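You operate a simulated robot arm through the tools that you are given. There is no shell and no other tool. Be economical: measure what you need, move in short steps, check, and stop when the job is done.

The job below is to be done with a simulated two-armed robot. You get a single attempt, and the scene is never put back.

## Task
Pick up the steel bottle with one hand, pass it to the other hand and put it on the far end of the right table. Set down upright: steel bottle.

It is judged by the outcome, as a careful person would: the job done as asked, and still so three seconds after it is handed in. It fails if anything else is knocked over, pushed out of place, dropped, spilled or broken.

## Robot
Two 7-joint arms with two-finger parallel grippers on one trunk, on a base that drives. Base frame: it is fixed to the floor where the robot stands at the start and does not move with it; the origin is under the middle of the robot, x ahead of it, y to its left, z up. Units: mm, degrees, N and s.
The left shoulder is at the start at [60, 143, 991], the right one opposite. With the tool pointing down near the work surface each hand reaches from about 280 to 700 mm from the robot's upright axis, wherever it stands, measured 20 degrees to its own side. Places, roughly: far end of the right table [-1000, -4800, 900]; steel bottle [2500, -2000, 1000]. Payload 1.57 kg a hand.
The TCP of each hand is the grasp point between the finger pads, 30 mm short of the fingertips. In the tool frame z runs along the fingers and y along their closing line. Largest opening 110 mm; finger width 24, thickness 12; the body of the gripper, 48 by 112 mm, starts 78 mm behind the TCP.
Orientation is that of the tool frame in the base frame, as a unit quaternion [w, x, y, z]. With the fingers straight down and closing along the base's y, the tool's x points along the base's -x, its y along +y and its z along -z.

## Interface
- The arms move only by the tool jog_arm. It takes "left_plan", "right_plan" or both (then of equal length, played together; a hand with none holds still); each is a list of rows, each a list of 7 numbers: the shift along the tool's x, y, z in m, then the turn, a rotation vector about the tool's x, y, z in degrees, then the opening, from 0 (shut) to 1 (fully open). In form: [[x, y, z, rx, ry, rz, jaw], ...]. A call has 1 to 8 rows; each row shifts and turns the commanded pose from where the row before left it, along the tool's axes as they then stand. A row lasts 0.2 s, in which the tool goes at most 50 mm and 8.6 degrees; a call with a longer step from one row to the next is refused whole, and so is a gripper value outside its range. A pose out of reach is approached as far as the arm can. The call stops where the force on the tool passes 40 N (or 10 N more than at its start, if that is more) or the arm is blocked; 0.2 s more then pass. The fingers move at their own pace (about 45 mm/s each) and stop on an object; they squeeze with about 25 N. The grip force told is the motor's: it shows also when the fingers shut on nothing. Time passes only in rows, and 0.2 s behind the last, so rows that do not move let the fingers close. It gives the time, the measured TCP pose, the force on the tool (base axes), the opening and the grip force at its end, in the units of the frame above (readings bear some noise), with the torque about the TCP (base axes, N m) and any sound that the robot's microphone picked up.
- Cameras (640 x 400 px; columns grow to the right, rows downward): "scene" is now at [53.5, -17.6, 1627]; the picture's right is [-0.19, -0.98, 0.00], its down [-0.59, 0.11, -0.80] and it looks along [0.79, -0.15, -0.60] (base axes); focal length 264 px, centre (320, 200). "left" rides on the left gripper at [70, -16, -141] in its tool frame; the picture's right is [0.23, 0.97, 0.00], its down [-0.86, 0.20, -0.48] and it looks along [-0.47, 0.11, 0.88] (tool axes); focal length 222 px, centre (320, 200). "right" rides on the right gripper at [70, 16, -141] in its tool frame; the picture's right is [-0.23, 0.97, 0.00], its down [-0.86, -0.20, -0.48] and it looks along [-0.47, -0.11, 0.88] (tool axes); focal length 222 px, centre (320, 200). There is no depth. A picture from a camera that has moved, and an enlarged one, comes with that camera's place and axes in the base frame and with its lens. The place of the scene camera against the robot may be out by one fixed shift of up to 18 mm in any direction.
- snapshot(camera): a new picture of that camera. No time passes.
- slide_trunk(by): slides the trunk up (or, below 0, down) by that many mm; the arms and the scene camera ride with it, the base frame stays. It gives what a move gives, with no picture.
- drive_base(legs): drives the robot by 1 to 6 legs, each [ahead, left, turn to the left] in mm, mm and degrees, along the robot's own axes; the way and the turn of a leg run together, so that a leg with both is an arc; at most 1500 mm and 180 degrees a leg. The arms and the cameras ride along, it lands a little off, and it stops where it bumps. It gives what a move gives.
- head_to(pan, tilt): turns the head with the scene camera to pan (to the left, within 86 degrees either way) and tilt (down, from -29 to 69), counted from straight ahead of the robot. It gives what a move gives.
- inspect(camera, box): a new picture of the part [left, top, right, bottom] of that camera's present view, enlarged. No time passes.
- close_job(): hands the job in; it is judged then, once.

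Work in short steps. Places have to be worked out from the pictures, the camera data and where the tool is seen: move nearer, look again, correct. Check each grasp and each placing, and mend what went wrong. You have 135 turns and 114 pictures in all, those below and enlarged ones among them. Open the grippers and draw the arms clear of the work before you hand the job in, unless the task says otherwise; then end with one line.

The tools are called as name(argument=value, ...) on one line, values as JSON. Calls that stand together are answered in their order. jog_arm: Moves the arms, as the interface text tells. Its arguments: {"type":"object","properties":{"left_plan":{"type":"array"},"right_plan":{"type":"array"}},"required":[]} The other tools are called the same way: slide_trunk (by) slides the trunk up or down; drive_base (legs) drives the base; head_to (pan, tilt) turns the head that bears the scene camera; snapshot (camera) takes a picture; inspect (camera, box) takes an enlarged picture of a part of a camera's view; close_job () hands the job in.

At the start:

```text
t: 0.0
left_ee_pos: [436.9, 141.7, 1109.5]
left_tcp_rot: [0.0, 0.0, 1.0, 0.001]
left_ft_force: [-0.1, -0.3, -1.0]
left_moment: [0.0, -0.01, -0.04]
left_grip_width: 109.9
left_finger_force: 0.1
right_ee_pos: [495.8, -194.0, 1172.9]
right_tcp_rot: [0.0, 0.0, 1.0, 0.0]
right_ft_force: [-1.4, 0.2, 0.0]
right_moment: [0.01, -0.03, 0.0]
right_grip_width: 109.9
right_finger_force: 0.0
trunk travel left (down, up): [-590.0, 0.0]
robot x, y, heading: [-0.7, -0.4, 0.0]
head pan, tilt: [-10.9, 36.9]
```

scene: 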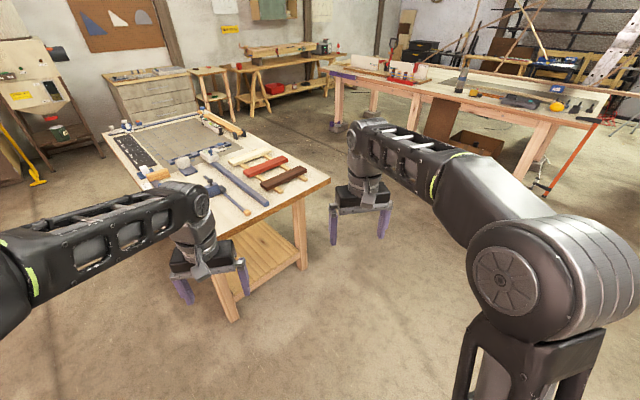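
right: 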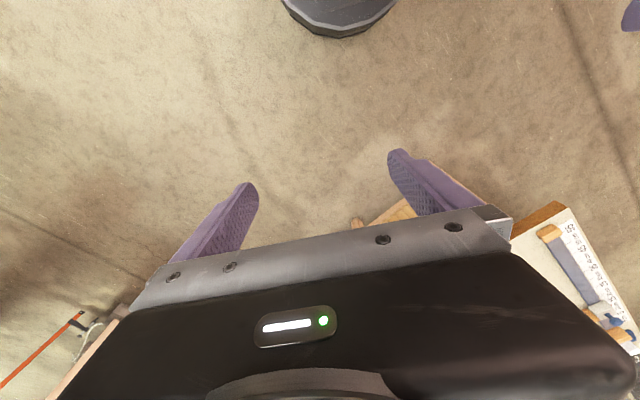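
left: 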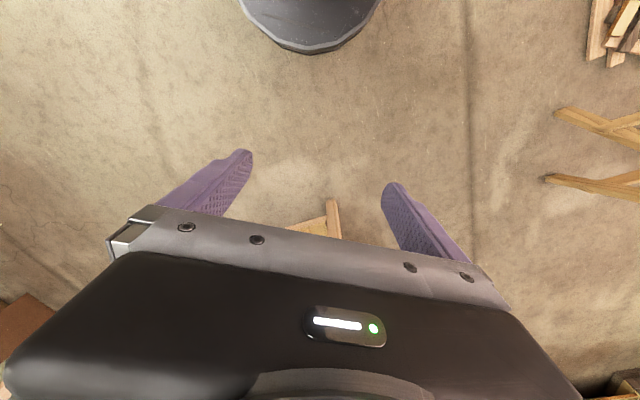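

The bottle seems to be on the table at the upper right of the scene; I enlarge that part and look for the right table.

inspect(camera="scene", box=[320, 30, 640, 230])

head_to(pan=-75, tilt=25)

snapshot(camera="scene")

```text
2.00 times, centred on (480, 130) of scene
camera zoom: at [53.5, -17.6, 1627.0], right [-0.19, -0.98, 0.0], down [-0.59, 0.11, -0.8], along [0.79, -0.15, -0.6], focal length 527 px, centre (0, 340)
```

zoom: 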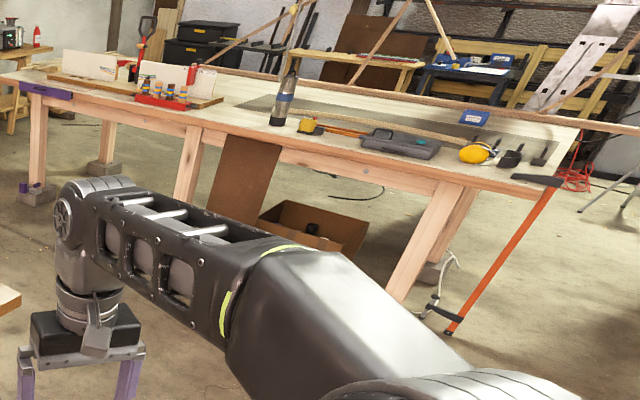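

```text
t: 1.4
left_ee_pos: [438.9, 140.4, 1110.7]
left_tcp_rot: [0.0, -0.001, 1.0, 0.0]
left_ft_force: [-0.5, -0.5, 0.5]
left_moment: [-0.01, 0.01, 0.03]
left_grip_width: 110.1
left_finger_force: 0.0
right_ee_pos: [495.8, -193.8, 1172.8]
right_tcp_rot: [0.0, 0.0, 1.0, 0.0]
right_ft_force: [-1.0, -0.5, -0.3]
right_moment: [-0.04, -0.01, 0.02]
right_grip_width: 110.1
right_finger_force: 0.0
trunk travel left (down, up): [-590.0, 0.0]
robot x, y, heading: [1.5, -0.3, 0.1]
head pan, tilt: [-75.0, 25.0]
```

```text
109 pictures are left
camera scene: at [-8.0, -90.2, 1645.6], right [-0.97, -0.26, 0.0], down [-0.11, 0.41, -0.91], along [0.24, -0.88, -0.42], focal length 264 px, centre (320, 200)
```

scene: 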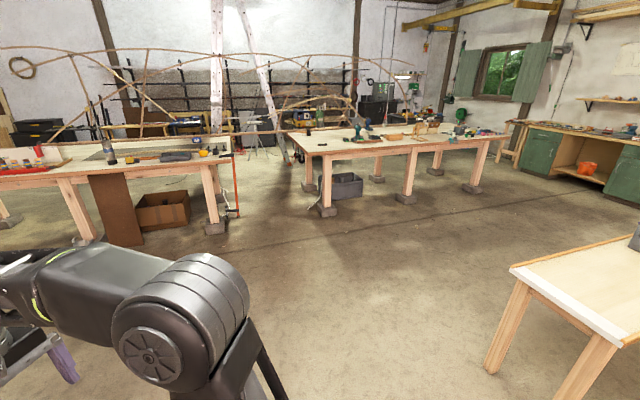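

The bottle stands near the front edge of the second table, about [2570, -1940]; that edge runs at roughly 34°, so I face it with a heading of about -56°. The aisle between the benches is about 1.9 m wide, so I turn, drive ahead and then sideways, stopping about 1 m short of the bottle.

drive_base(legs=[[0, 0, -56], [1200, 0, 0], [800, 0, 0], [0, 900, 0]])

head_to(pan=0, tilt=30)

snapshot(camera="scene")

```text
t: 18.0
left_ee_pos: [2208.7, -1463.7, 1109.3]
left_tcp_rot: [0.0, 0.479, 0.878, 0.0]
left_ft_force: [0.0, -0.7, 0.8]
left_moment: [0.02, -0.01, -0.02]
left_grip_width: 110.0
left_finger_force: 0.0
right_ee_pos: [1957.5, -1693.0, 1172.4]
right_tcp_rot: [0.001, 0.479, 0.878, 0.0]
right_ft_force: [1.0, -0.4, -0.5]
right_moment: [-0.05, 0.04, -0.03]
right_grip_width: 109.7
right_finger_force: 0.1
trunk travel left (down, up): [-590.0, 0.0]
robot x, y, heading: [1852.5, -1172.0, -57.1]
head pan, tilt: [-75.0, 25.0]
```

```text
t: 19.5
left_ee_pos: [2208.6, -1463.3, 1110.3]
left_tcp_rot: [-0.001, 0.479, 0.878, 0.0]
left_ft_force: [0.1, 0.5, 0.2]
left_moment: [-0.04, 0.02, 0.01]
left_grip_width: 109.9
left_finger_force: 0.0
right_ee_pos: [1957.2, -1693.8, 1173.2]
right_tcp_rot: [0.001, 0.478, 0.878, -0.001]
right_ft_force: [0.0, -0.7, -0.3]
right_moment: [0.0, 0.01, -0.01]
right_grip_width: 110.1
right_finger_force: 0.0
trunk travel left (down, up): [-590.0, 0.0]
robot x, y, heading: [1854.0, -1171.4, -57.2]
head pan, tilt: [0.0, 30.0]
```

```text
108 pictures are left
camera scene: at [1882.4, -1223.8, 1637.7], right [-0.84, -0.54, 0.0], down [-0.27, 0.42, -0.87], along [0.47, -0.73, -0.5], focal length 264 px, centre (320, 200)
```

scene: 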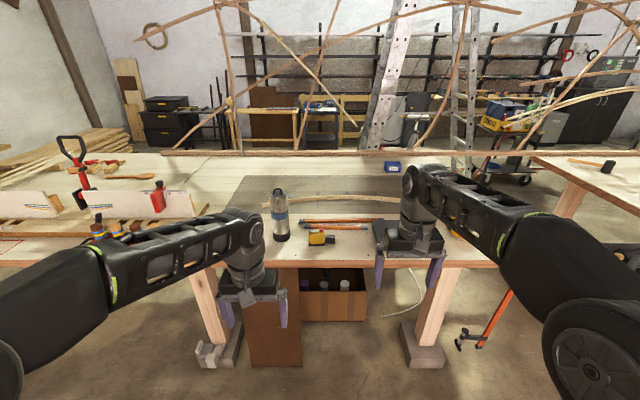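

The view is clear and the heading fits the table edge. I enlarge the bottle and what stands around it.

inspect(camera="scene", box=[220, 160, 380, 260])

```text
4.00 times, centred on (300, 210) of scene
camera zoom: at [1882.4, -1223.8, 1637.7], right [-0.84, -0.54, 0.0], down [-0.27, 0.42, -0.87], along [0.47, -0.73, -0.5], focal length 1054 px, centre (400, 160)
```

zoom: 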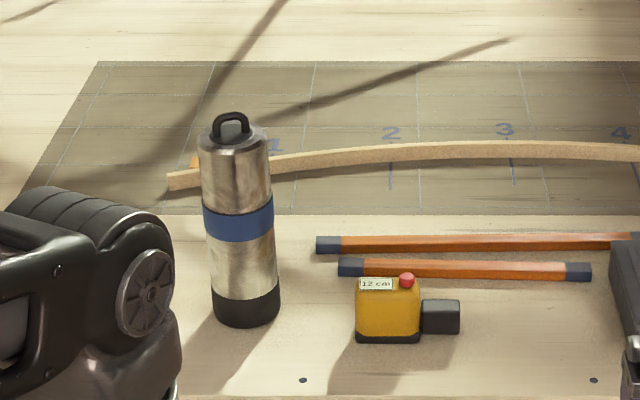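

The bottle is about 75 mm wide and 220 mm tall plus a loop, roughly 1000 mm ahead and 170 mm left of me, about 130 mm behind the edge. Plan: the left hand grips it from the side, low down, then the right hand takes it from the top. While still clear of the table I turn the left hand to point forward.

jog_arm(left_plan=[[-0.03, 0, 0, 0, -8.5, 0, 1], [-0.03, 0, 0, 0, -8.5, 0, 1], [-0.03, 0, 0, 0, -8.5, 0, 1], [-0.03, 0, 0, 0, -8.5, 0, 1], [0, 0, 0, 0, -8.5, 0, 1], [0, 0, 0, 0, -8.5, 0, 1], [0, 0, 0, 0, -8.5, 0, 1], [0, 0, 0, 0, -8.5, 0, 1]])

jog_arm(left_plan=[[0, 0, 0, 0, -8.5, 0, 1], [0, 0, 0, 0, -8.5, 0, 1], [0, 0, 0, 0, -5, 0, 1], [0, 0, 0, 0, 0, 0, 1]])

snapshot(camera="scene")

```text
t: 21.3
left_ee_pos: [2270.5, -1561.5, 1134.7]
left_tcp_rot: [0.491, 0.397, 0.728, -0.268]
left_ft_force: [0.3, -0.2, -0.4]
left_moment: [-0.01, -0.01, 0.0]
left_grip_width: 110.0
left_finger_force: 0.1
right_ee_pos: [1957.2, -1695.2, 1173.0]
right_tcp_rot: [0.001, 0.479, 0.878, 0.0]
right_ft_force: [-0.9, -0.4, 1.2]
right_moment: [0.02, 0.0, -0.01]
right_grip_width: 110.0
right_finger_force: 0.1
trunk travel left (down, up): [-590.0, 0.0]
robot x, y, heading: [1852.6, -1172.2, -56.9]
head pan, tilt: [0.0, 30.0]
```

```text
t: 22.3
left_ee_pos: [2270.9, -1562.3, 1136.3]
left_tcp_rot: [0.593, 0.353, 0.648, -0.323]
left_ft_force: [0.7, 0.1, 1.6]
left_moment: [-0.02, 0.0, 0.01]
left_grip_width: 110.0
left_finger_force: 0.0
left hand out of reach, approached as far as the arm can: row 3
right_ee_pos: [1957.7, -1694.0, 1172.0]
right_tcp_rot: [0.001, 0.478, 0.878, 0.0]
right_ft_force: [-0.1, 1.1, -0.7]
right_moment: [-0.01, -0.02, 0.02]
right_grip_width: 110.0
right_finger_force: 0.0
trunk travel left (down, up): [-590.0, 0.0]
robot x, y, heading: [1849.7, -1171.1, -57.2]
head pan, tilt: [0.0, 30.0]
```

```text
106 pictures are left
camera scene: at [1882.6, -1224.0, 1637.6], right [-0.84, -0.54, 0.0], down [-0.27, 0.42, -0.87], along [0.47, -0.73, -0.5], focal length 264 px, centre (320, 200)
```

scene: 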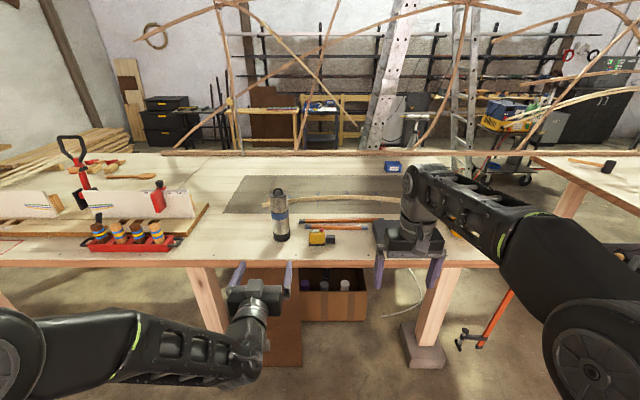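

The left hand points forward, 5° down. I lower it by 110 mm towards the gripping height and try to level it.

jog_arm(left_plan=[[0.03, 0, 0, 0, 0, 0, 1], [0.04, 0, 0.01, 0, 0, 0, 1], [0.04, 0, 0.01, 0, -2, 0, 1], [0, 0, 0, 0, -3, 0, 1], [0, 0, 0, 0, 0, 0, 1]])

snapshot(camera="left")

```text
t: 23.5
left_ee_pos: [2261.9, -1596.0, 1059.7]
left_tcp_rot: [0.619, 0.339, 0.624, -0.335]
left_ft_force: [0.0, 0.3, 1.0]
left_moment: [-0.03, 0.0, 0.0]
left_grip_width: 109.8
left_finger_force: 0.0
left hand out of reach, approached as far as the arm can: row 1, 2, 3, 4
right_ee_pos: [1957.8, -1692.6, 1172.8]
right_tcp_rot: [0.001, 0.479, 0.878, -0.001]
right_ft_force: [-0.2, -0.1, 0.6]
right_moment: [0.03, 0.02, 0.02]
right_grip_width: 110.0
right_finger_force: 0.0
trunk travel left (down, up): [-590.0, 0.0]
robot x, y, heading: [1850.4, -1169.3, -57.4]
head pan, tilt: [0.0, 30.0]
```

```text
105 pictures are left
camera left: at [2171.1, -1485.2, 992.8], right [0.82, 0.53, -0.23], down [-0.09, 0.5, 0.86], along [0.57, -0.68, 0.46], focal length 222 px, centre (320, 200)
```

left: 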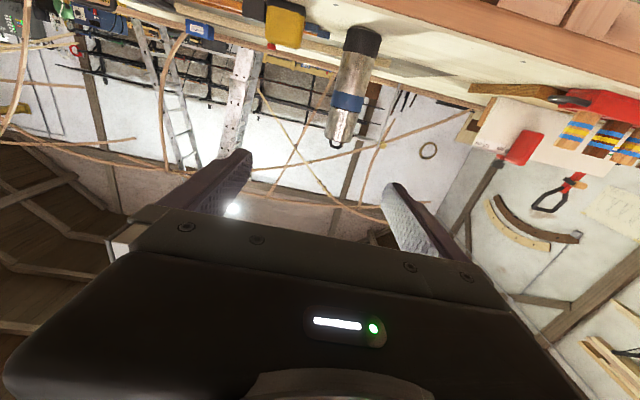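

The left hand is now level at z 1060, near a joint limit, so I use the trunk for height. From both views the bottle is at about [2535, -1915] on a top at z≈895, 997 ahead and 175 left. I lower the trunk 40 and drive 270 ahead and 58 left.

slide_trunk(by=-40)

drive_base(legs=[[0, 58, 0], [250, 0, 0]])

snapshot(camera="scene")

snapshot(camera="left")

```text
t: 24.3
left_ee_pos: [2260.7, -1595.4, 1019.3]
left_tcp_rot: [0.619, 0.34, 0.624, -0.336]
left_ft_force: [0.0, 0.3, 1.1]
left_moment: [0.01, 0.01, 0.02]
left_grip_width: 110.3
left_finger_force: 0.0
right_ee_pos: [1957.5, -1694.6, 1133.1]
right_tcp_rot: [0.0, 0.478, 0.878, -0.001]
right_ft_force: [-0.6, 0.0, -0.1]
right_moment: [-0.01, -0.02, 0.01]
right_grip_width: 110.2
right_finger_force: 0.0
trunk travel left (down, up): [-550.0, 40.0]
robot x, y, heading: [1847.9, -1173.6, -57.2]
head pan, tilt: [0.0, 30.0]
```

```text
t: 26.7
left_ee_pos: [2447.9, -1774.6, 1019.0]
left_tcp_rot: [0.619, 0.34, 0.624, -0.336]
left_ft_force: [0.9, 0.1, 0.1]
left_moment: [0.01, -0.03, 0.0]
left_grip_width: 109.9
left_finger_force: 0.1
right_ee_pos: [2143.0, -1870.7, 1132.5]
right_tcp_rot: [0.0, 0.477, 0.879, 0.001]
right_ft_force: [-0.4, -0.5, 0.0]
right_moment: [-0.02, 0.03, -0.02]
right_grip_width: 110.1
right_finger_force: 0.1
trunk travel left (down, up): [-550.0, 40.0]
robot x, y, heading: [2037.4, -1348.5, -57.2]
head pan, tilt: [0.0, 30.0]
```

```text
104 pictures are left
camera scene: at [2068.6, -1402.9, 1597.6], right [-0.84, -0.54, 0.0], down [-0.27, 0.42, -0.87], along [0.47, -0.73, -0.5], focal length 264 px, centre (320, 200)
```

scene: 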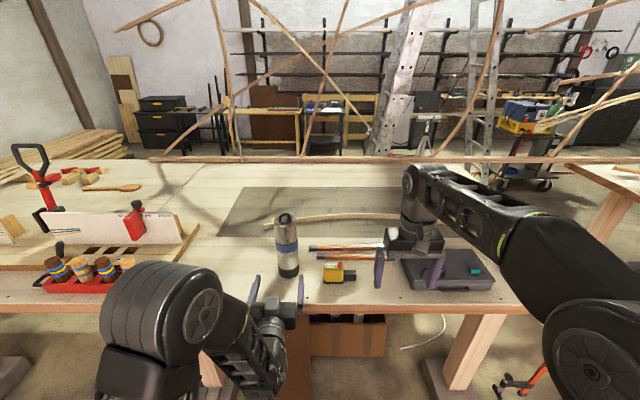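

```text
103 pictures are left
camera left: at [2356.8, -1663.4, 952.6], right [0.82, 0.53, -0.23], down [-0.09, 0.5, 0.86], along [0.57, -0.68, 0.46], focal length 222 px, centre (320, 200)
```

left: 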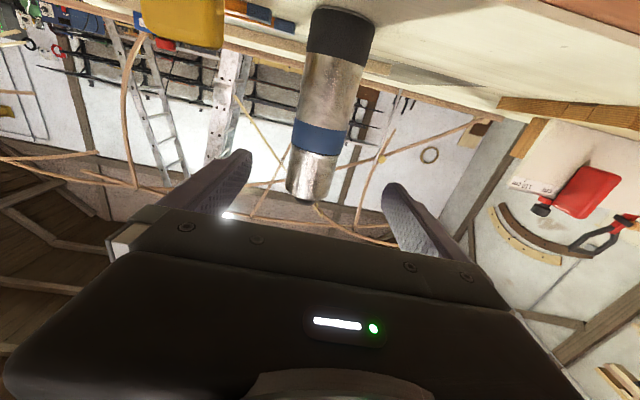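

The bottle is in line with the open fingers, about 170-180 mm ahead of the TCP. I drive 90 more and look again before the final approach by arm.

drive_base(legs=[[90, 0, 0]])

snapshot(camera="left")

inspect(camera="scene", box=[200, 200, 400, 325])

```text
t: 27.8
left_ee_pos: [2496.4, -1848.6, 1020.0]
left_tcp_rot: [0.617, 0.341, 0.625, -0.334]
left_ft_force: [0.3, -0.2, -0.5]
left_moment: [-0.02, -0.03, -0.01]
left_grip_width: 110.1
left_finger_force: 0.1
right_ee_pos: [2192.6, -1946.3, 1133.3]
right_tcp_rot: [0.0, 0.478, 0.878, 0.0]
right_ft_force: [0.8, -0.8, -0.1]
right_moment: [0.04, 0.01, -0.02]
right_grip_width: 110.1
right_finger_force: 0.0
trunk travel left (down, up): [-550.0, 40.0]
robot x, y, heading: [2087.3, -1423.1, -57.2]
head pan, tilt: [0.0, 30.0]
```

```text
102 pictures are left
camera left: at [2404.8, -1738.1, 952.4], right [0.82, 0.53, -0.23], down [-0.09, 0.5, 0.86], along [0.57, -0.68, 0.46], focal length 222 px, centre (320, 200)
```

left: 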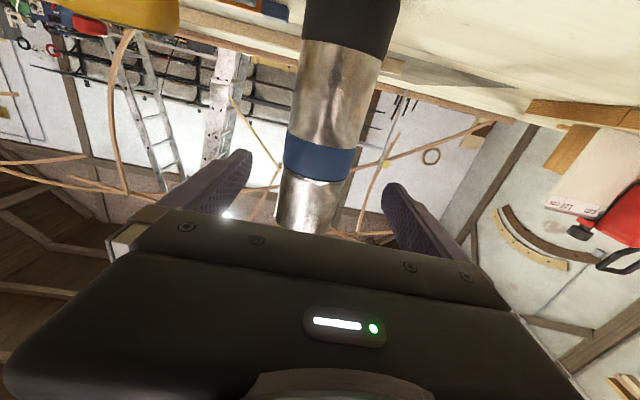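

```text
3.20 times, centred on (300, 262) of scene
camera zoom: at [2116.9, -1477.7, 1597.6], right [-0.84, -0.54, 0.0], down [-0.27, 0.42, -0.87], along [0.47, -0.73, -0.5], focal length 843 px, centre (384, 0)
```

zoom: 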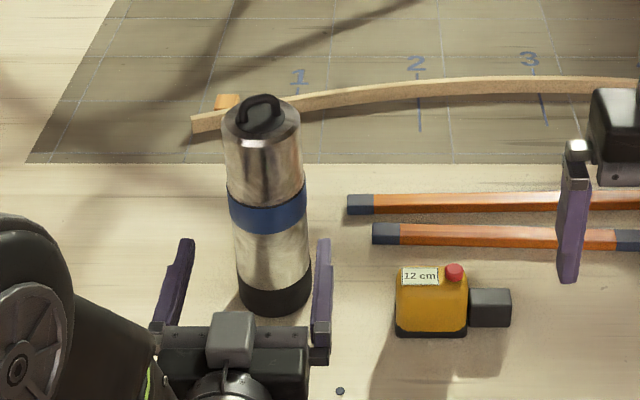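

The bottle is about 88 mm ahead of the TCP and 4-12 mm to the right of the finger centre. I shift 8 mm right, advance 45 mm and look.

jog_arm(left_plan=[[0, -0.008, 0, 0, 0, 0, 1], [0, 0, 0.015, 0, 0, 0, 1], [0, 0, 0.015, 0, 0, 0, 1], [0, 0, 0.015, 0, 0, 0, 1], [0, 0, 0, 0, 0, 0, 1]])

snapshot(camera="left")

inspect(camera="scene", box=[200, 200, 400, 325])

```text
t: 29.0
left_ee_pos: [2512.5, -1889.2, 1017.8]
left_tcp_rot: [0.619, 0.34, 0.624, -0.335]
left_ft_force: [0.2, -0.5, -0.5]
left_moment: [0.0, -0.01, 0.02]
left_grip_width: 110.0
left_finger_force: 0.1
right_ee_pos: [2191.4, -1946.3, 1132.5]
right_tcp_rot: [0.0, 0.478, 0.878, 0.0]
right_ft_force: [0.4, -0.3, -0.6]
right_moment: [-0.02, 0.0, 0.01]
right_grip_width: 110.1
right_finger_force: 0.0
trunk travel left (down, up): [-550.0, 40.0]
robot x, y, heading: [2085.5, -1420.4, -57.1]
head pan, tilt: [0.0, 30.0]
```

```text
100 pictures are left
camera left: at [2421.4, -1779.6, 952.2], right [0.82, 0.53, -0.23], down [-0.09, 0.5, 0.86], along [0.57, -0.68, 0.46], focal length 222 px, centre (320, 200)
```

left: 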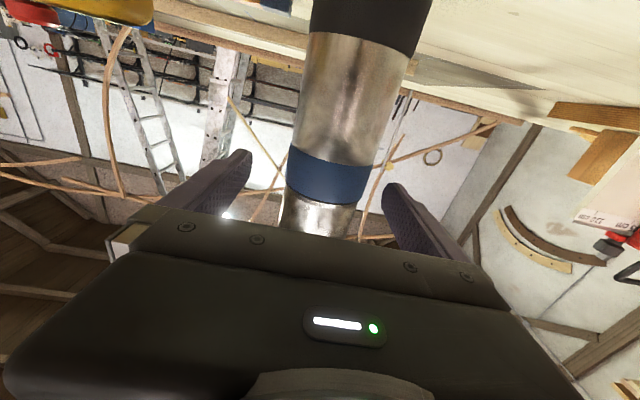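

```text
3.20 times, centred on (300, 262) of scene
camera zoom: at [2115.8, -1476.0, 1597.7], right [-0.84, -0.54, 0.0], down [-0.27, 0.42, -0.87], along [0.47, -0.73, -0.5], focal length 843 px, centre (384, 0)
```

zoom: 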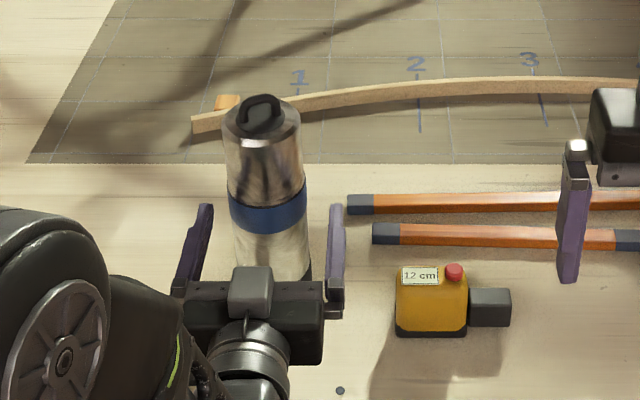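

Both views agree the bottle is centred to within about 4 mm, with 44 mm left to go. I move 3 mm left, advance the rest and check.

jog_arm(left_plan=[[0, 0.003, 0.01, 0, 0, 0, 1], [0, 0, 0.015, 0, 0, 0, 1], [0, 0, 0.015, 0, 0, 0, 1], [0, 0, 0.002, 0, 0, 0, 1]])

snapshot(camera="left")

inspect(camera="scene", box=[200, 200, 400, 325])

```text
t: 30.0
left_ee_pos: [2534.5, -1925.2, 1020.0]
left_tcp_rot: [0.62, 0.338, 0.626, -0.331]
left_ft_force: [0.3, 0.3, 0.5]
left_moment: [-0.02, 0.01, 0.02]
left_grip_width: 110.2
left_finger_force: 0.0
right_ee_pos: [2191.1, -1945.4, 1132.3]
right_tcp_rot: [0.001, 0.478, 0.879, -0.001]
right_ft_force: [0.0, 0.0, 0.3]
right_moment: [-0.02, -0.04, 0.01]
right_grip_width: 110.1
right_finger_force: 0.0
trunk travel left (down, up): [-550.0, 40.0]
robot x, y, heading: [2086.8, -1427.4, -57.1]
head pan, tilt: [0.0, 30.0]
```

```text
98 pictures are left
camera left: at [2443.1, -1815.1, 952.1], right [0.81, 0.54, -0.22], down [-0.1, 0.5, 0.86], along [0.58, -0.68, 0.46], focal length 222 px, centre (320, 200)
```

left: 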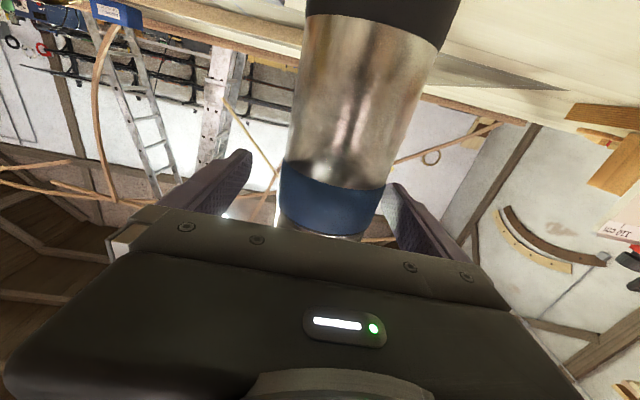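

```text
3.20 times, centred on (300, 262) of scene
camera zoom: at [2115.9, -1476.0, 1597.7], right [-0.84, -0.54, 0.0], down [-0.27, 0.42, -0.87], along [0.47, -0.73, -0.5], focal length 843 px, centre (384, 0)
```

zoom: 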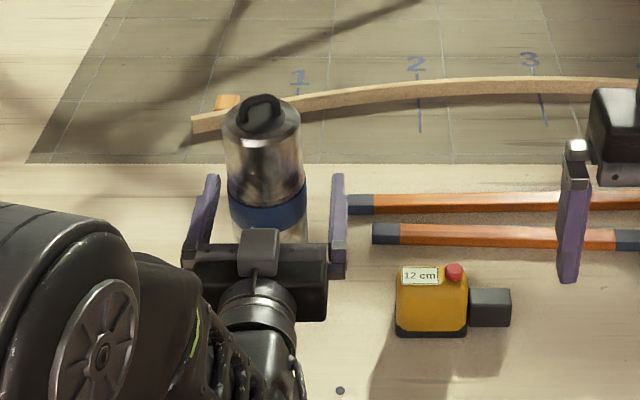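

The bottle is between the pads, about 6 mm left of centre. I shift 6 mm and close, giving it time to grip.

jog_arm(left_plan=[[0, 0.006, 0.002, 0, 0, 0, 1], [0, 0, 0, 0, 0, 0, 0.3], [0, 0, 0, 0, 0, 0, 0], [0, 0, 0, 0, 0, 0, 0], [0, 0, 0, 0, 0, 0, 0], [0, 0, 0, 0, 0, 0, 0]])

snapshot(camera="left")

```text
t: 31.4
left_ee_pos: [2535.3, -1924.8, 1019.8]
left_tcp_rot: [0.62, 0.338, 0.626, -0.332]
left_ft_force: [2.5, 1.2, 3.0]
left_moment: [0.03, -0.26, 0.08]
left_grip_width: 73.7
left_finger_force: 25.4
left hand out of reach, approached as far as the arm can: row 1
right_ee_pos: [2191.0, -1945.8, 1133.3]
right_tcp_rot: [0.001, 0.478, 0.879, -0.001]
right_ft_force: [0.9, 0.1, -0.1]
right_moment: [0.0, -0.01, 0.03]
right_grip_width: 110.1
right_finger_force: 0.1
trunk travel left (down, up): [-550.0, 40.0]
robot x, y, heading: [2086.0, -1421.8, -57.2]
head pan, tilt: [0.0, 30.0]
```

```text
96 pictures are left
camera left: at [2443.5, -1814.9, 952.4], right [0.81, 0.54, -0.22], down [-0.1, 0.5, 0.86], along [0.58, -0.68, 0.46], focal length 222 px, centre (320, 200)
```

left: 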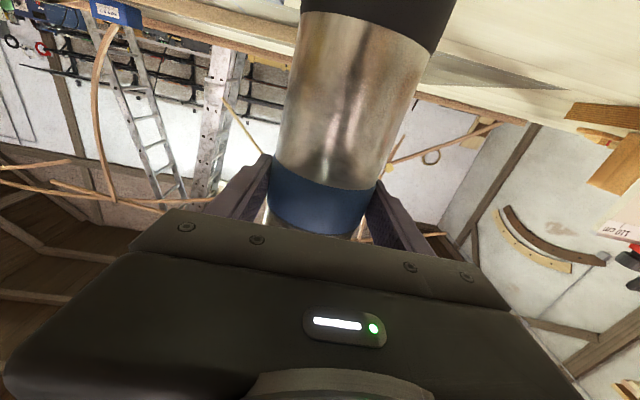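

The grip is firm at 73.7 mm around the blue band. I lift with the trunk and check the load.

slide_trunk(by=39)

snapshot(camera="scene")

```text
t: 32.2
left_ee_pos: [2535.6, -1926.1, 1056.5]
left_tcp_rot: [0.619, 0.338, 0.627, -0.331]
left_ft_force: [-0.5, -0.1, -6.8]
left_moment: [0.08, 0.05, 0.03]
left_grip_width: 73.1
left_finger_force: 25.3
right_ee_pos: [2191.3, -1945.3, 1172.5]
right_tcp_rot: [0.001, 0.479, 0.878, 0.0]
right_ft_force: [0.6, -0.2, -0.5]
right_moment: [-0.01, -0.03, 0.0]
right_grip_width: 110.0
right_finger_force: 0.1
trunk travel left (down, up): [-589.0, 1.0]
robot x, y, heading: [2085.7, -1421.4, -57.1]
head pan, tilt: [0.0, 30.0]
```

```text
95 pictures are left
camera scene: at [2116.4, -1476.8, 1636.6], right [-0.84, -0.54, 0.0], down [-0.27, 0.42, -0.87], along [0.47, -0.73, -0.5], focal length 264 px, centre (320, 200)
```

scene: 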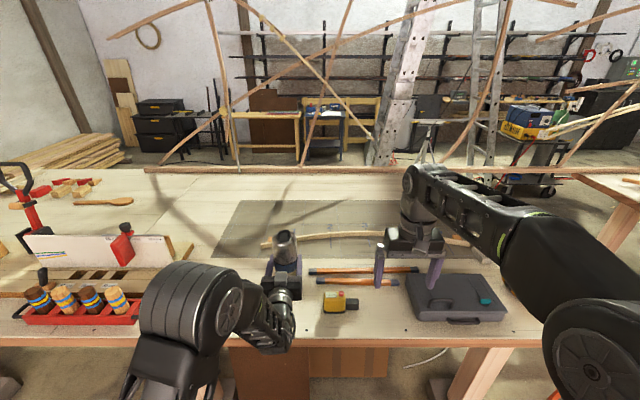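

Weight ~0.7 kg, bottle is off the table and upright. I drive back 450 mm for the hand-over in free space.

drive_base(legs=[[-450, 0, 0]])

head_to(pan=0, tilt=45)

snapshot(camera="scene")

```text
t: 35.0
left_ee_pos: [2290.5, -1547.6, 1058.4]
left_tcp_rot: [0.62, 0.338, 0.626, -0.332]
left_ft_force: [0.2, -0.5, -6.3]
left_moment: [0.08, 0.03, 0.03]
left_grip_width: 72.8
left_finger_force: 24.2
right_ee_pos: [1947.6, -1569.6, 1171.6]
right_tcp_rot: [0.002, 0.478, 0.879, 0.0]
right_ft_force: [-0.1, 0.1, -0.2]
right_moment: [-0.04, -0.01, 0.01]
right_grip_width: 110.3
right_finger_force: 0.2
trunk travel left (down, up): [-589.0, 1.0]
robot x, y, heading: [1841.0, -1044.6, -57.3]
head pan, tilt: [0.0, 30.0]
```

```text
t: 35.7
left_ee_pos: [2293.1, -1548.2, 1056.7]
left_tcp_rot: [0.62, 0.337, 0.626, -0.331]
left_ft_force: [0.1, 0.1, -5.5]
left_moment: [0.03, 0.04, 0.01]
left_grip_width: 72.7
left_finger_force: 25.2
right_ee_pos: [1948.3, -1569.9, 1171.2]
right_tcp_rot: [0.001, 0.478, 0.878, 0.0]
right_ft_force: [1.2, -0.1, -0.6]
right_moment: [-0.01, -0.02, -0.01]
right_grip_width: 110.0
right_finger_force: 0.0
trunk travel left (down, up): [-589.0, 1.0]
robot x, y, heading: [1840.8, -1047.8, -57.1]
head pan, tilt: [0.0, 45.0]
```

```text
94 pictures are left
camera scene: at [1868.0, -1092.3, 1614.1], right [-0.84, -0.54, 0.0], down [-0.38, 0.59, -0.71], along [0.38, -0.59, -0.71], focal length 264 px, centre (320, 200)
```

scene: 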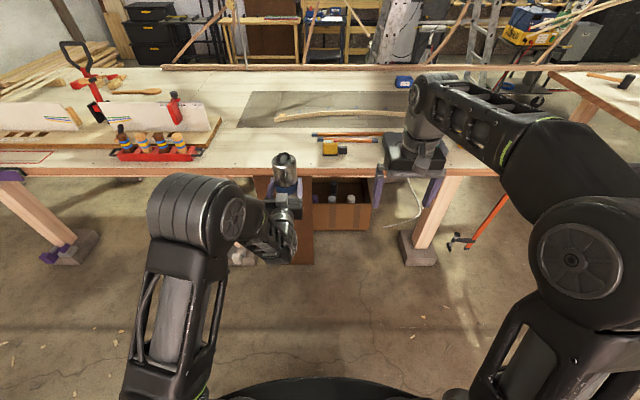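

The left TCP is 665 ahead and 108 left. I bring it nearer to the middle, with a 30° yaw to the right so the right arm can reach the top comfortably.

jog_arm(left_plan=[[0, -0.025, -0.02, 7, 0, 0, 0], [0, -0.025, -0.02, 7, 0, 0, 0], [0, -0.025, -0.02, 7, 0, 0, 0], [0, -0.025, -0.02, 7, 0, 0, 0], [0, 0, 0, 0, 0, 0, 0]])

snapshot(camera="scene")

```text
t: 36.9
left_ee_pos: [2133.2, -1554.0, 1070.2]
left_tcp_rot: [0.568, 0.421, 0.578, -0.407]
left_ft_force: [0.7, -0.1, -6.7]
left_moment: [0.03, 0.02, -0.01]
left_grip_width: 72.7
left_finger_force: 24.7
left hand out of reach, approached as far as the arm can: row 1, 2, 3, 4
right_ee_pos: [1947.7, -1568.9, 1171.4]
right_tcp_rot: [0.001, 0.478, 0.878, 0.0]
right_ft_force: [-0.2, 0.3, 0.8]
right_moment: [-0.03, -0.02, 0.03]
right_grip_width: 109.9
right_finger_force: 0.1
trunk travel left (down, up): [-589.0, 1.0]
robot x, y, heading: [1842.3, -1049.8, -57.2]
head pan, tilt: [0.0, 45.0]
```

```text
93 pictures are left
camera scene: at [1868.1, -1092.4, 1614.0], right [-0.84, -0.54, 0.0], down [-0.38, 0.59, -0.71], along [0.38, -0.59, -0.71], focal length 264 px, centre (320, 200)
```

scene: 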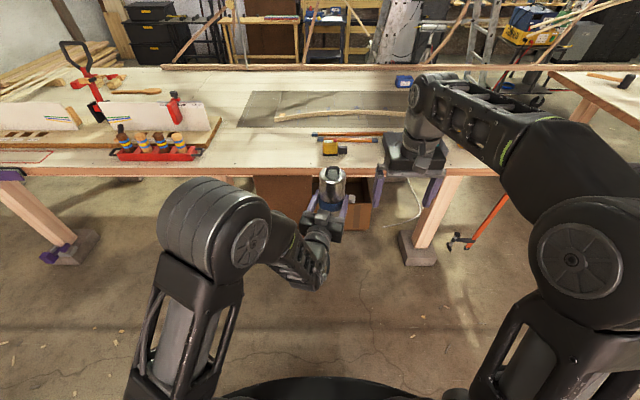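

The bottle is upright at about 581 ahead, 29 right, with its top near z 1162 plus loop. I raise the right hand by 70 mm so it can pass above the loop.

jog_arm(right_plan=[[0, 0, -0.035, 0, 0, 0, 1], [0, 0, -0.035, 0, 0, 0, 1], [0, 0, 0, 0, 0, 0, 1]])

```text
t: 37.7
left_ee_pos: [2133.9, -1554.4, 1070.3]
left_tcp_rot: [0.568, 0.421, 0.578, -0.407]
left_ft_force: [0.0, 0.1, -5.6]
left_moment: [0.05, 0.03, 0.0]
left_grip_width: 72.6
left_finger_force: 24.7
right_ee_pos: [1947.7, -1569.5, 1172.3]
right_tcp_rot: [0.0, 0.478, 0.878, 0.0]
right_ft_force: [0.7, 1.2, 0.7]
right_moment: [0.01, -0.03, 0.01]
right_grip_width: 110.0
right_finger_force: 0.0
right hand out of reach, approached as far as the arm can: row 1, 2
trunk travel left (down, up): [-589.0, 1.0]
robot x, y, heading: [1843.5, -1048.1, -57.1]
head pan, tilt: [0.0, 45.0]
```

The right hand cannot go higher than 1172, so I'll enter from the side instead: right tool still pointing down but turned 90° so the fingers close fore-and-aft. I turn it in place.

jog_arm(right_plan=[[0, 0, 0.003, 0, 0, -8.5, 1], [0, 0, 0.003, 0, 0, -8.5, 1], [0, 0, 0.003, 0, 0, -8.5, 1], [0, 0, 0.003, 0, 0, -8.5, 1], [0, 0, 0.003, 0, 0, -8.5, 1], [0, 0, 0.003, 0, 0, -8.5, 1], [0, 0, 0, 0, 0, -8.5, 1], [0, 0, 0, 0, 0, -8.5, 1]])

jog_arm(right_plan=[[0, 0, 0, 0, 0, -8.5, 1], [0, 0, 0, 0, 0, -8.5, 1], [0, 0, 0, 0, 0, -5, 1], [0, 0, 0, 0, 0, 0, 1]])

snapshot(camera="scene")

snapshot(camera="right")

```text
t: 39.5
left_ee_pos: [2133.3, -1553.5, 1069.6]
left_tcp_rot: [0.568, 0.421, 0.578, -0.407]
left_ft_force: [0.9, 0.4, -5.5]
left_moment: [0.04, -0.01, 0.02]
left_grip_width: 72.6
left_finger_force: 25.3
right_ee_pos: [1946.3, -1569.5, 1153.0]
right_tcp_rot: [0.0, -0.096, 0.995, -0.001]
right_ft_force: [-0.1, 0.0, 0.7]
right_moment: [0.02, 0.01, 0.01]
right_grip_width: 110.1
right_finger_force: 0.1
trunk travel left (down, up): [-589.0, 1.0]
robot x, y, heading: [1842.0, -1047.1, -57.3]
head pan, tilt: [0.0, 45.0]
```

```text
t: 40.5
left_ee_pos: [2133.9, -1554.2, 1070.2]
left_tcp_rot: [0.569, 0.42, 0.579, -0.406]
left_ft_force: [-0.8, -0.2, -6.6]
left_moment: [0.07, 0.01, -0.02]
left_grip_width: 72.8
left_finger_force: 24.8
right_ee_pos: [1948.7, -1570.0, 1153.4]
right_tcp_rot: [0.0, -0.284, 0.959, -0.001]
right_ft_force: [0.2, 0.6, 0.5]
right_moment: [0.02, -0.02, 0.02]
right_grip_width: 110.1
right_finger_force: 0.1
trunk travel left (down, up): [-589.0, 1.0]
robot x, y, heading: [1847.0, -1047.8, -57.1]
head pan, tilt: [0.0, 45.0]
```

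```text
92 pictures are left
camera scene: at [1867.8, -1092.3, 1614.0], right [-0.84, -0.54, 0.0], down [-0.38, 0.59, -0.71], along [0.38, -0.59, -0.71], focal length 264 px, centre (320, 200)
```

scene: 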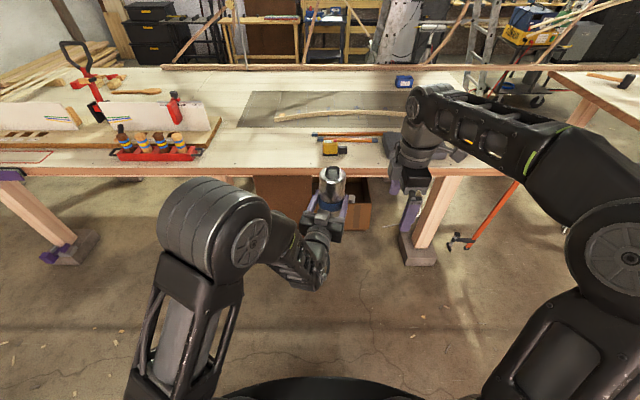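

```text
91 pictures are left
camera right: at [1880.1, -1593.2, 1295.2], right [-0.34, 0.94, 0.0], down [0.83, 0.3, 0.48], along [0.45, 0.16, -0.88], focal length 222 px, centre (320, 200)
```

right: 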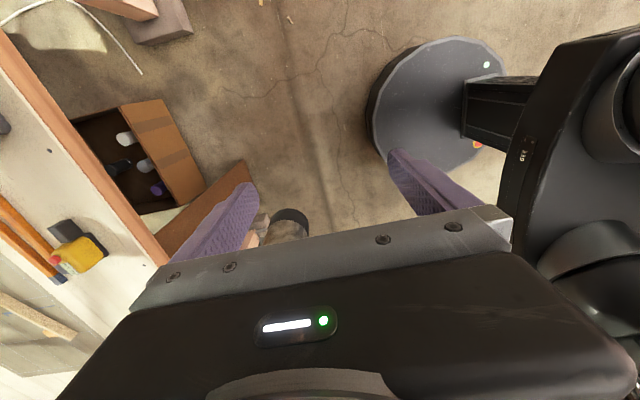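

The right hand now closes fore-and-aft with its camera side outward. I move it 87 mm ahead to line up with the bottle, then 90 mm left, stopping short.

jog_arm(right_plan=[[0, -0.03, 0.003, 0, 0, 0, 1], [0, -0.03, 0.002, 0, 0, 0, 1], [0, -0.027, 0, 0, 0, 0, 1], [-0.03, 0, 0, 0, 0, 0, 1], [-0.03, 0, 0, 0, 0, 0, 1], [-0.015, 0, 0, 0, 0, 0, 1], [0, 0, 0, 0, 0, 0, 1]])

snapshot(camera="scene")

snapshot(camera="right")

```text
t: 42.1
left_ee_pos: [2133.1, -1553.8, 1070.2]
left_tcp_rot: [0.569, 0.42, 0.578, -0.406]
left_ft_force: [-0.7, -0.6, -6.0]
left_moment: [0.07, 0.02, 0.0]
left_grip_width: 72.8
left_finger_force: 24.8
right_ee_pos: [2033.6, -1582.2, 1146.3]
right_tcp_rot: [0.001, -0.283, 0.959, -0.001]
right_ft_force: [0.3, -0.6, -0.2]
right_moment: [0.04, -0.03, -0.03]
right_grip_width: 109.9
right_finger_force: 0.0
right hand out of reach, approached as far as the arm can: row 3, 5
trunk travel left (down, up): [-589.0, 1.0]
robot x, y, heading: [1840.2, -1046.5, -57.1]
head pan, tilt: [0.0, 45.0]
```

```text
90 pictures are left
camera scene: at [1867.2, -1092.6, 1614.0], right [-0.84, -0.54, 0.0], down [-0.38, 0.59, -0.71], along [0.38, -0.59, -0.71], focal length 264 px, centre (320, 200)
```

scene: 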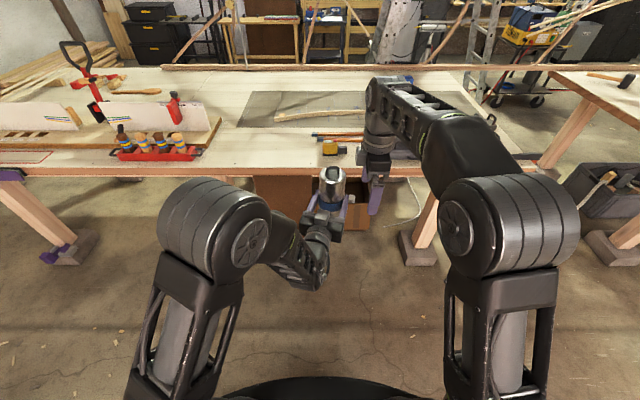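

```text
89 pictures are left
camera right: at [1965.6, -1606.7, 1288.0], right [-0.34, 0.94, 0.0], down [0.83, 0.3, 0.48], along [0.45, 0.16, -0.88], focal length 222 px, centre (320, 200)
```

right: 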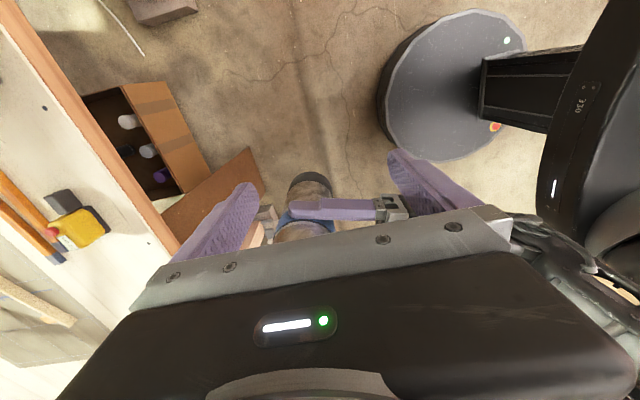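

The right arm is at its reach limit, 30 mm short. I bring the left hand back 50 mm towards me instead.

jog_arm(left_plan=[[0, 0, -0.025, 0, 0, 0, 0], [0, 0, -0.025, 0, 0, 0, 0], [0, 0, 0, 0, 0, 0, 0]])

snapshot(camera="right")

```text
t: 42.9
left_ee_pos: [2115.8, -1507.4, 1072.3]
left_tcp_rot: [0.569, 0.421, 0.578, -0.407]
left_ft_force: [-1.1, -0.2, -6.5]
left_moment: [0.05, 0.05, 0.0]
left_grip_width: 73.1
left_finger_force: 25.1
right_ee_pos: [2034.6, -1580.7, 1146.9]
right_tcp_rot: [0.0, -0.283, 0.959, -0.001]
right_ft_force: [0.1, -0.8, 0.0]
right_moment: [0.0, 0.0, -0.03]
right_grip_width: 110.0
right_finger_force: 0.0
trunk travel left (down, up): [-589.0, 1.0]
robot x, y, heading: [1841.1, -1051.1, -57.1]
head pan, tilt: [0.0, 45.0]
```

```text
88 pictures are left
camera right: at [1965.7, -1606.8, 1287.9], right [-0.34, 0.94, 0.0], down [0.83, 0.3, 0.48], along [0.45, 0.16, -0.88], focal length 222 px, centre (320, 200)
```

right: 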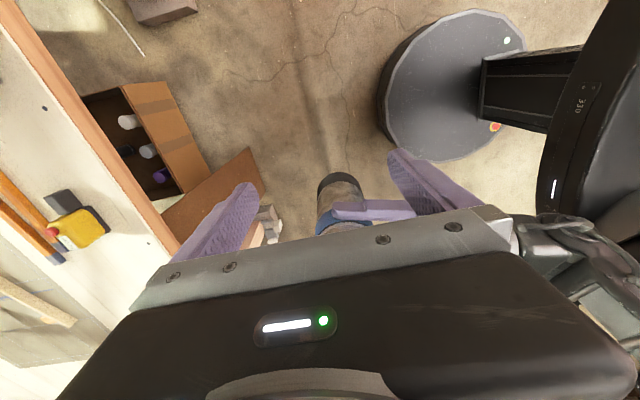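

The bottle now lies 17 mm behind and 108 mm left of the right TCP. I correct 17 mm back, move 45 mm left and check both views.

jog_arm(right_plan=[[0, 0.017, 0, 0, 0, 0, 1], [-0.025, 0, 0, 0, 0, 0, 1], [-0.02, 0, 0, 0, 0, 0, 1], [0, 0, 0, 0, 0, 0, 1]])

snapshot(camera="right")

inspect(camera="scene", box=[260, 120, 420, 220])

```text
t: 43.9
left_ee_pos: [2117.3, -1508.4, 1071.2]
left_tcp_rot: [0.567, 0.422, 0.578, -0.407]
left_ft_force: [-0.4, -0.3, -5.8]
left_moment: [0.09, 0.0, -0.02]
left_grip_width: 72.9
left_finger_force: 24.6
right_ee_pos: [2061.9, -1544.0, 1147.5]
right_tcp_rot: [0.0, -0.283, 0.959, -0.001]
right_ft_force: [1.3, -0.8, 0.0]
right_moment: [0.01, -0.05, -0.03]
right_grip_width: 110.0
right_finger_force: 0.0
trunk travel left (down, up): [-589.0, 1.0]
robot x, y, heading: [1843.6, -1046.8, -57.0]
head pan, tilt: [0.0, 45.0]
```

```text
87 pictures are left
camera right: at [1994.0, -1569.9, 1289.8], right [-0.34, 0.94, 0.0], down [0.83, 0.3, 0.48], along [0.45, 0.16, -0.88], focal length 222 px, centre (320, 200)
```

right: 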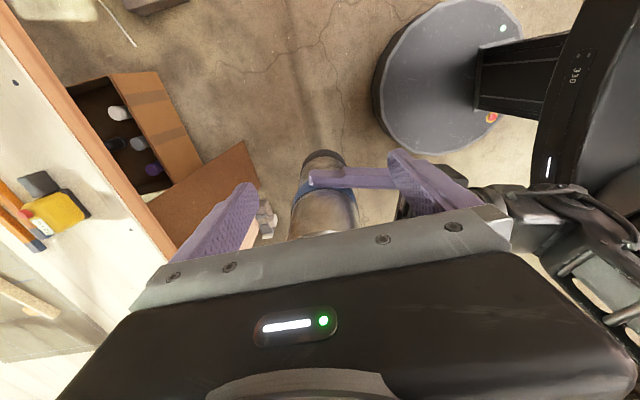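

```text
4.00 times, centred on (340, 170) of scene
camera zoom: at [1868.0, -1092.4, 1614.0], right [-0.84, -0.54, 0.0], down [-0.38, 0.59, -0.71], along [0.38, -0.59, -0.71], focal length 1054 px, centre (240, 320)
```

zoom: 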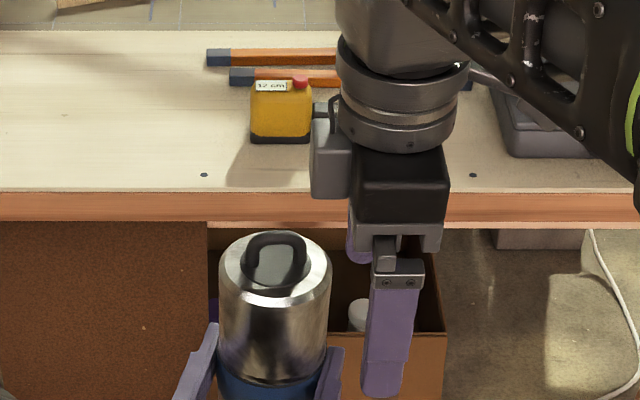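

Alignment fore-aft is right (0 mm), 66 mm left to go, and the heights clear (tips 1117 against left fingers at 1083). I slide in slowly.

jog_arm(right_plan=[[-0.016, 0, 0, 0, 0, 0, 1], [-0.016, 0, 0, 0, 0, 0, 1], [-0.016, 0, 0, 0, 0, 0, 1], [-0.016, 0, 0, 0, 0, 0, 1], [0, 0, 0, 0, 0, 0, 1]])

snapshot(camera="right")

inspect(camera="scene", box=[260, 120, 420, 220])

```text
t: 45.1
left_ee_pos: [2117.6, -1507.7, 1071.6]
left_tcp_rot: [0.569, 0.42, 0.579, -0.406]
left_ft_force: [-0.3, -0.4, -6.8]
left_moment: [0.05, 0.0, -0.04]
left_grip_width: 72.9
left_finger_force: 25.3
right_ee_pos: [2087.7, -1526.1, 1146.7]
right_tcp_rot: [0.001, -0.284, 0.959, -0.002]
right_ft_force: [-0.2, 1.3, 0.5]
right_moment: [0.02, 0.0, 0.02]
right_grip_width: 110.0
right_finger_force: 0.0
right hand out of reach, approached as far as the arm can: row 3, 4
trunk travel left (down, up): [-589.0, 1.0]
robot x, y, heading: [1838.1, -1048.4, -57.2]
head pan, tilt: [0.0, 45.0]
```

```text
85 pictures are left
camera right: at [2019.9, -1551.8, 1288.1], right [-0.34, 0.94, 0.0], down [0.83, 0.3, 0.48], along [0.45, 0.16, -0.88], focal length 222 px, centre (320, 200)
```

right: 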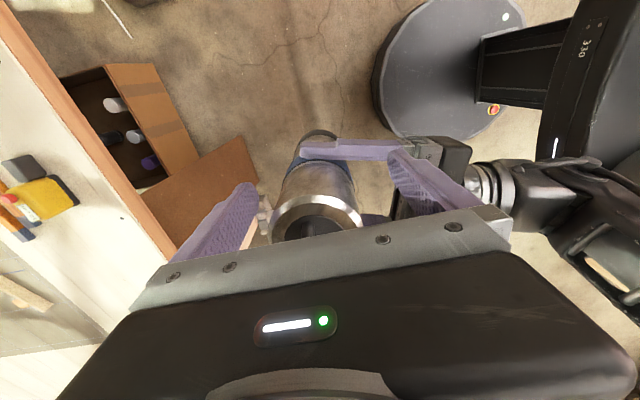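

```text
4.00 times, centred on (340, 170) of scene
camera zoom: at [1867.8, -1092.3, 1614.0], right [-0.84, -0.54, 0.0], down [-0.38, 0.59, -0.71], along [0.38, -0.59, -0.71], focal length 1054 px, centre (240, 320)
```

zoom: 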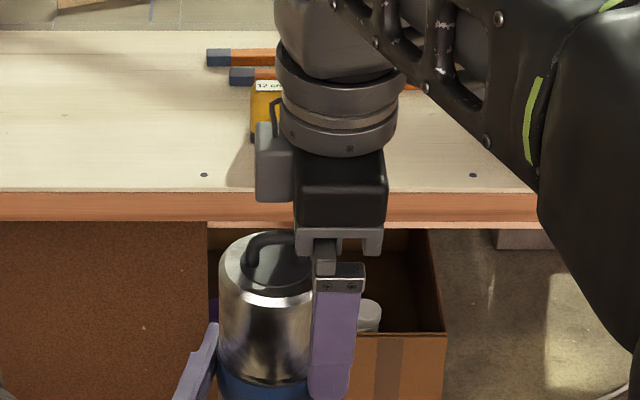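

The right arm stopped at its limit with 35 mm remaining; I bring the bottle those 35 mm to the right with the left hand instead.

jog_arm(left_plan=[[0, -0.012, 0.003, 0, 0, 0, 0], [0, -0.012, 0.003, 0, 0, 0, 0], [0, -0.01, 0.003, 0, 0, 0, 0], [0, 0, 0, 0, 0, 0, 0]])

snapshot(camera="right")

inspect(camera="scene", box=[260, 120, 420, 220])

```text
t: 46.1
left_ee_pos: [2087.6, -1525.2, 1070.4]
left_tcp_rot: [0.569, 0.42, 0.579, -0.406]
left_ft_force: [-0.1, 0.4, -6.4]
left_moment: [0.1, 0.0, 0.01]
left_grip_width: 73.1
left_finger_force: 25.2
right_ee_pos: [2088.4, -1526.2, 1147.1]
right_tcp_rot: [0.001, -0.284, 0.959, -0.002]
right_ft_force: [0.6, 0.0, -0.6]
right_moment: [0.04, 0.0, 0.0]
right_grip_width: 109.9
right_finger_force: 0.1
trunk travel left (down, up): [-589.0, 1.0]
robot x, y, heading: [1839.4, -1046.9, -57.0]
head pan, tilt: [0.0, 45.0]
```

```text
83 pictures are left
camera right: at [2020.0, -1551.6, 1288.2], right [-0.34, 0.94, 0.0], down [0.82, 0.3, 0.48], along [0.45, 0.16, -0.88], focal length 222 px, centre (320, 200)
```

right: 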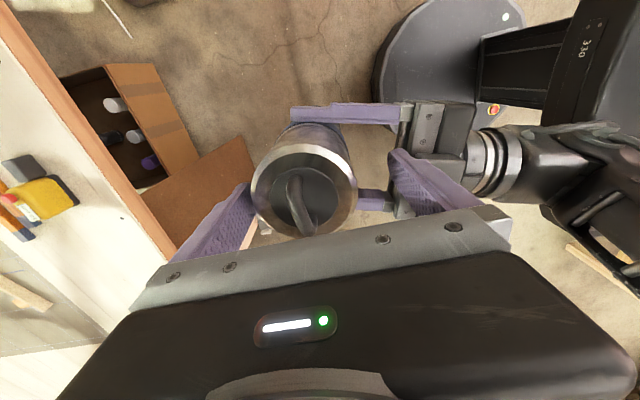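

```text
4.00 times, centred on (340, 170) of scene
camera zoom: at [1867.9, -1092.1, 1614.0], right [-0.84, -0.54, 0.0], down [-0.38, 0.59, -0.71], along [0.38, -0.59, -0.71], focal length 1054 px, centre (240, 320)
```

zoom: 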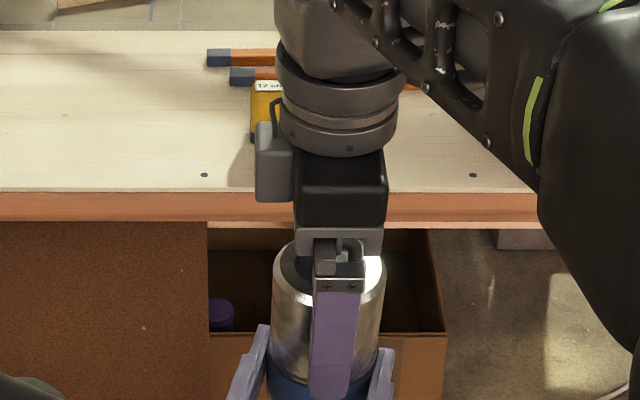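

Both TCPs are aligned; the bottle sits about 11 mm ahead of the right finger centre and its top is near z 1150. I lower the right hand 10 mm, shift 9 mm ahead, then close while the left still holds.

jog_arm(right_plan=[[0, 0, 0.01, 0, 0, 0, 1], [0.002, -0.009, 0, 0, 0, 0, 1], [0, 0, 0, 0, 0, 0, 1]])

snapshot(camera="right")

```text
t: 46.9
left_ee_pos: [2087.3, -1525.9, 1068.9]
left_tcp_rot: [0.569, 0.42, 0.578, -0.407]
left_ft_force: [0.2, 0.5, -5.8]
left_moment: [0.07, 0.04, 0.02]
left_grip_width: 72.7
left_finger_force: 25.1
right_ee_pos: [2092.1, -1535.2, 1136.4]
right_tcp_rot: [0.001, -0.283, 0.959, -0.001]
right_ft_force: [0.3, 0.0, 0.6]
right_moment: [0.02, 0.01, 0.0]
right_grip_width: 110.1
right_finger_force: 0.0
trunk travel left (down, up): [-589.0, 1.0]
robot x, y, heading: [1843.8, -1045.8, -57.0]
head pan, tilt: [0.0, 45.0]
```

```text
81 pictures are left
camera right: at [2023.9, -1561.3, 1278.2], right [-0.34, 0.94, 0.0], down [0.83, 0.3, 0.48], along [0.45, 0.16, -0.88], focal length 222 px, centre (320, 200)
```

right: 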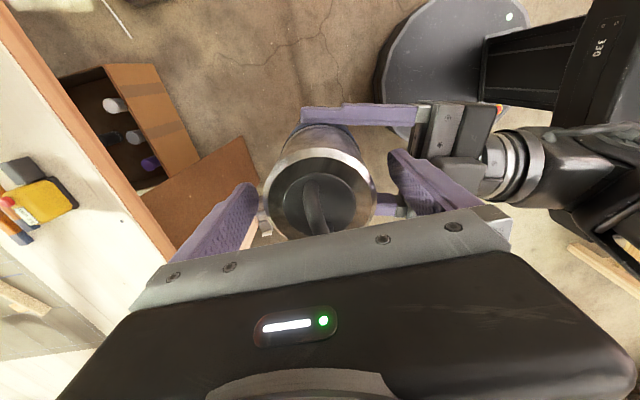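

The bottle is centred in the right fingers. I close the right hand with the left still holding.

jog_arm(right_plan=[[0, 0, 0, 0, 0, 0, 0.4], [0, 0, 0, 0, 0, 0, 0], [0, 0, 0, 0, 0, 0, 0], [0, 0, 0, 0, 0, 0, 0], [0, 0, 0, 0, 0, 0, 0]])

snapshot(camera="right")

```text
t: 48.1
left_ee_pos: [2087.2, -1525.8, 1070.4]
left_tcp_rot: [0.569, 0.42, 0.578, -0.407]
left_ft_force: [1.6, -3.4, -7.9]
left_moment: [-0.21, -0.17, 0.04]
left_grip_width: 72.5
left_finger_force: 24.8
right_ee_pos: [2091.9, -1535.0, 1136.1]
right_tcp_rot: [0.0, -0.283, 0.959, -0.001]
right_ft_force: [-2.2, 2.8, 1.2]
right_moment: [0.5, 0.27, 0.0]
right_grip_width: 72.0
right_finger_force: 25.1
trunk travel left (down, up): [-589.0, 1.0]
robot x, y, heading: [1840.7, -1045.7, -57.3]
head pan, tilt: [0.0, 45.0]
```

```text
80 pictures are left
camera right: at [2023.9, -1561.4, 1278.1], right [-0.34, 0.94, 0.0], down [0.83, 0.3, 0.48], along [0.45, 0.16, -0.88], focal length 222 px, centre (320, 200)
```

right: 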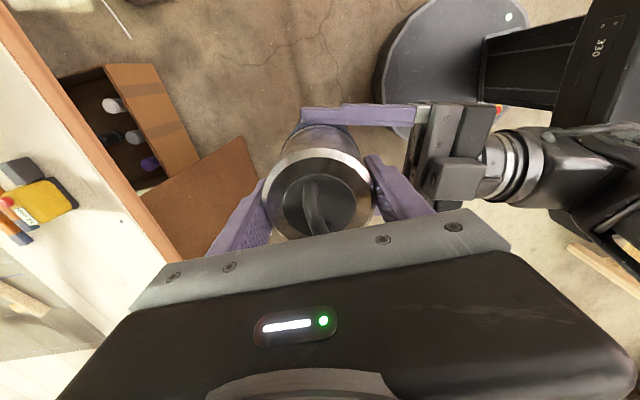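

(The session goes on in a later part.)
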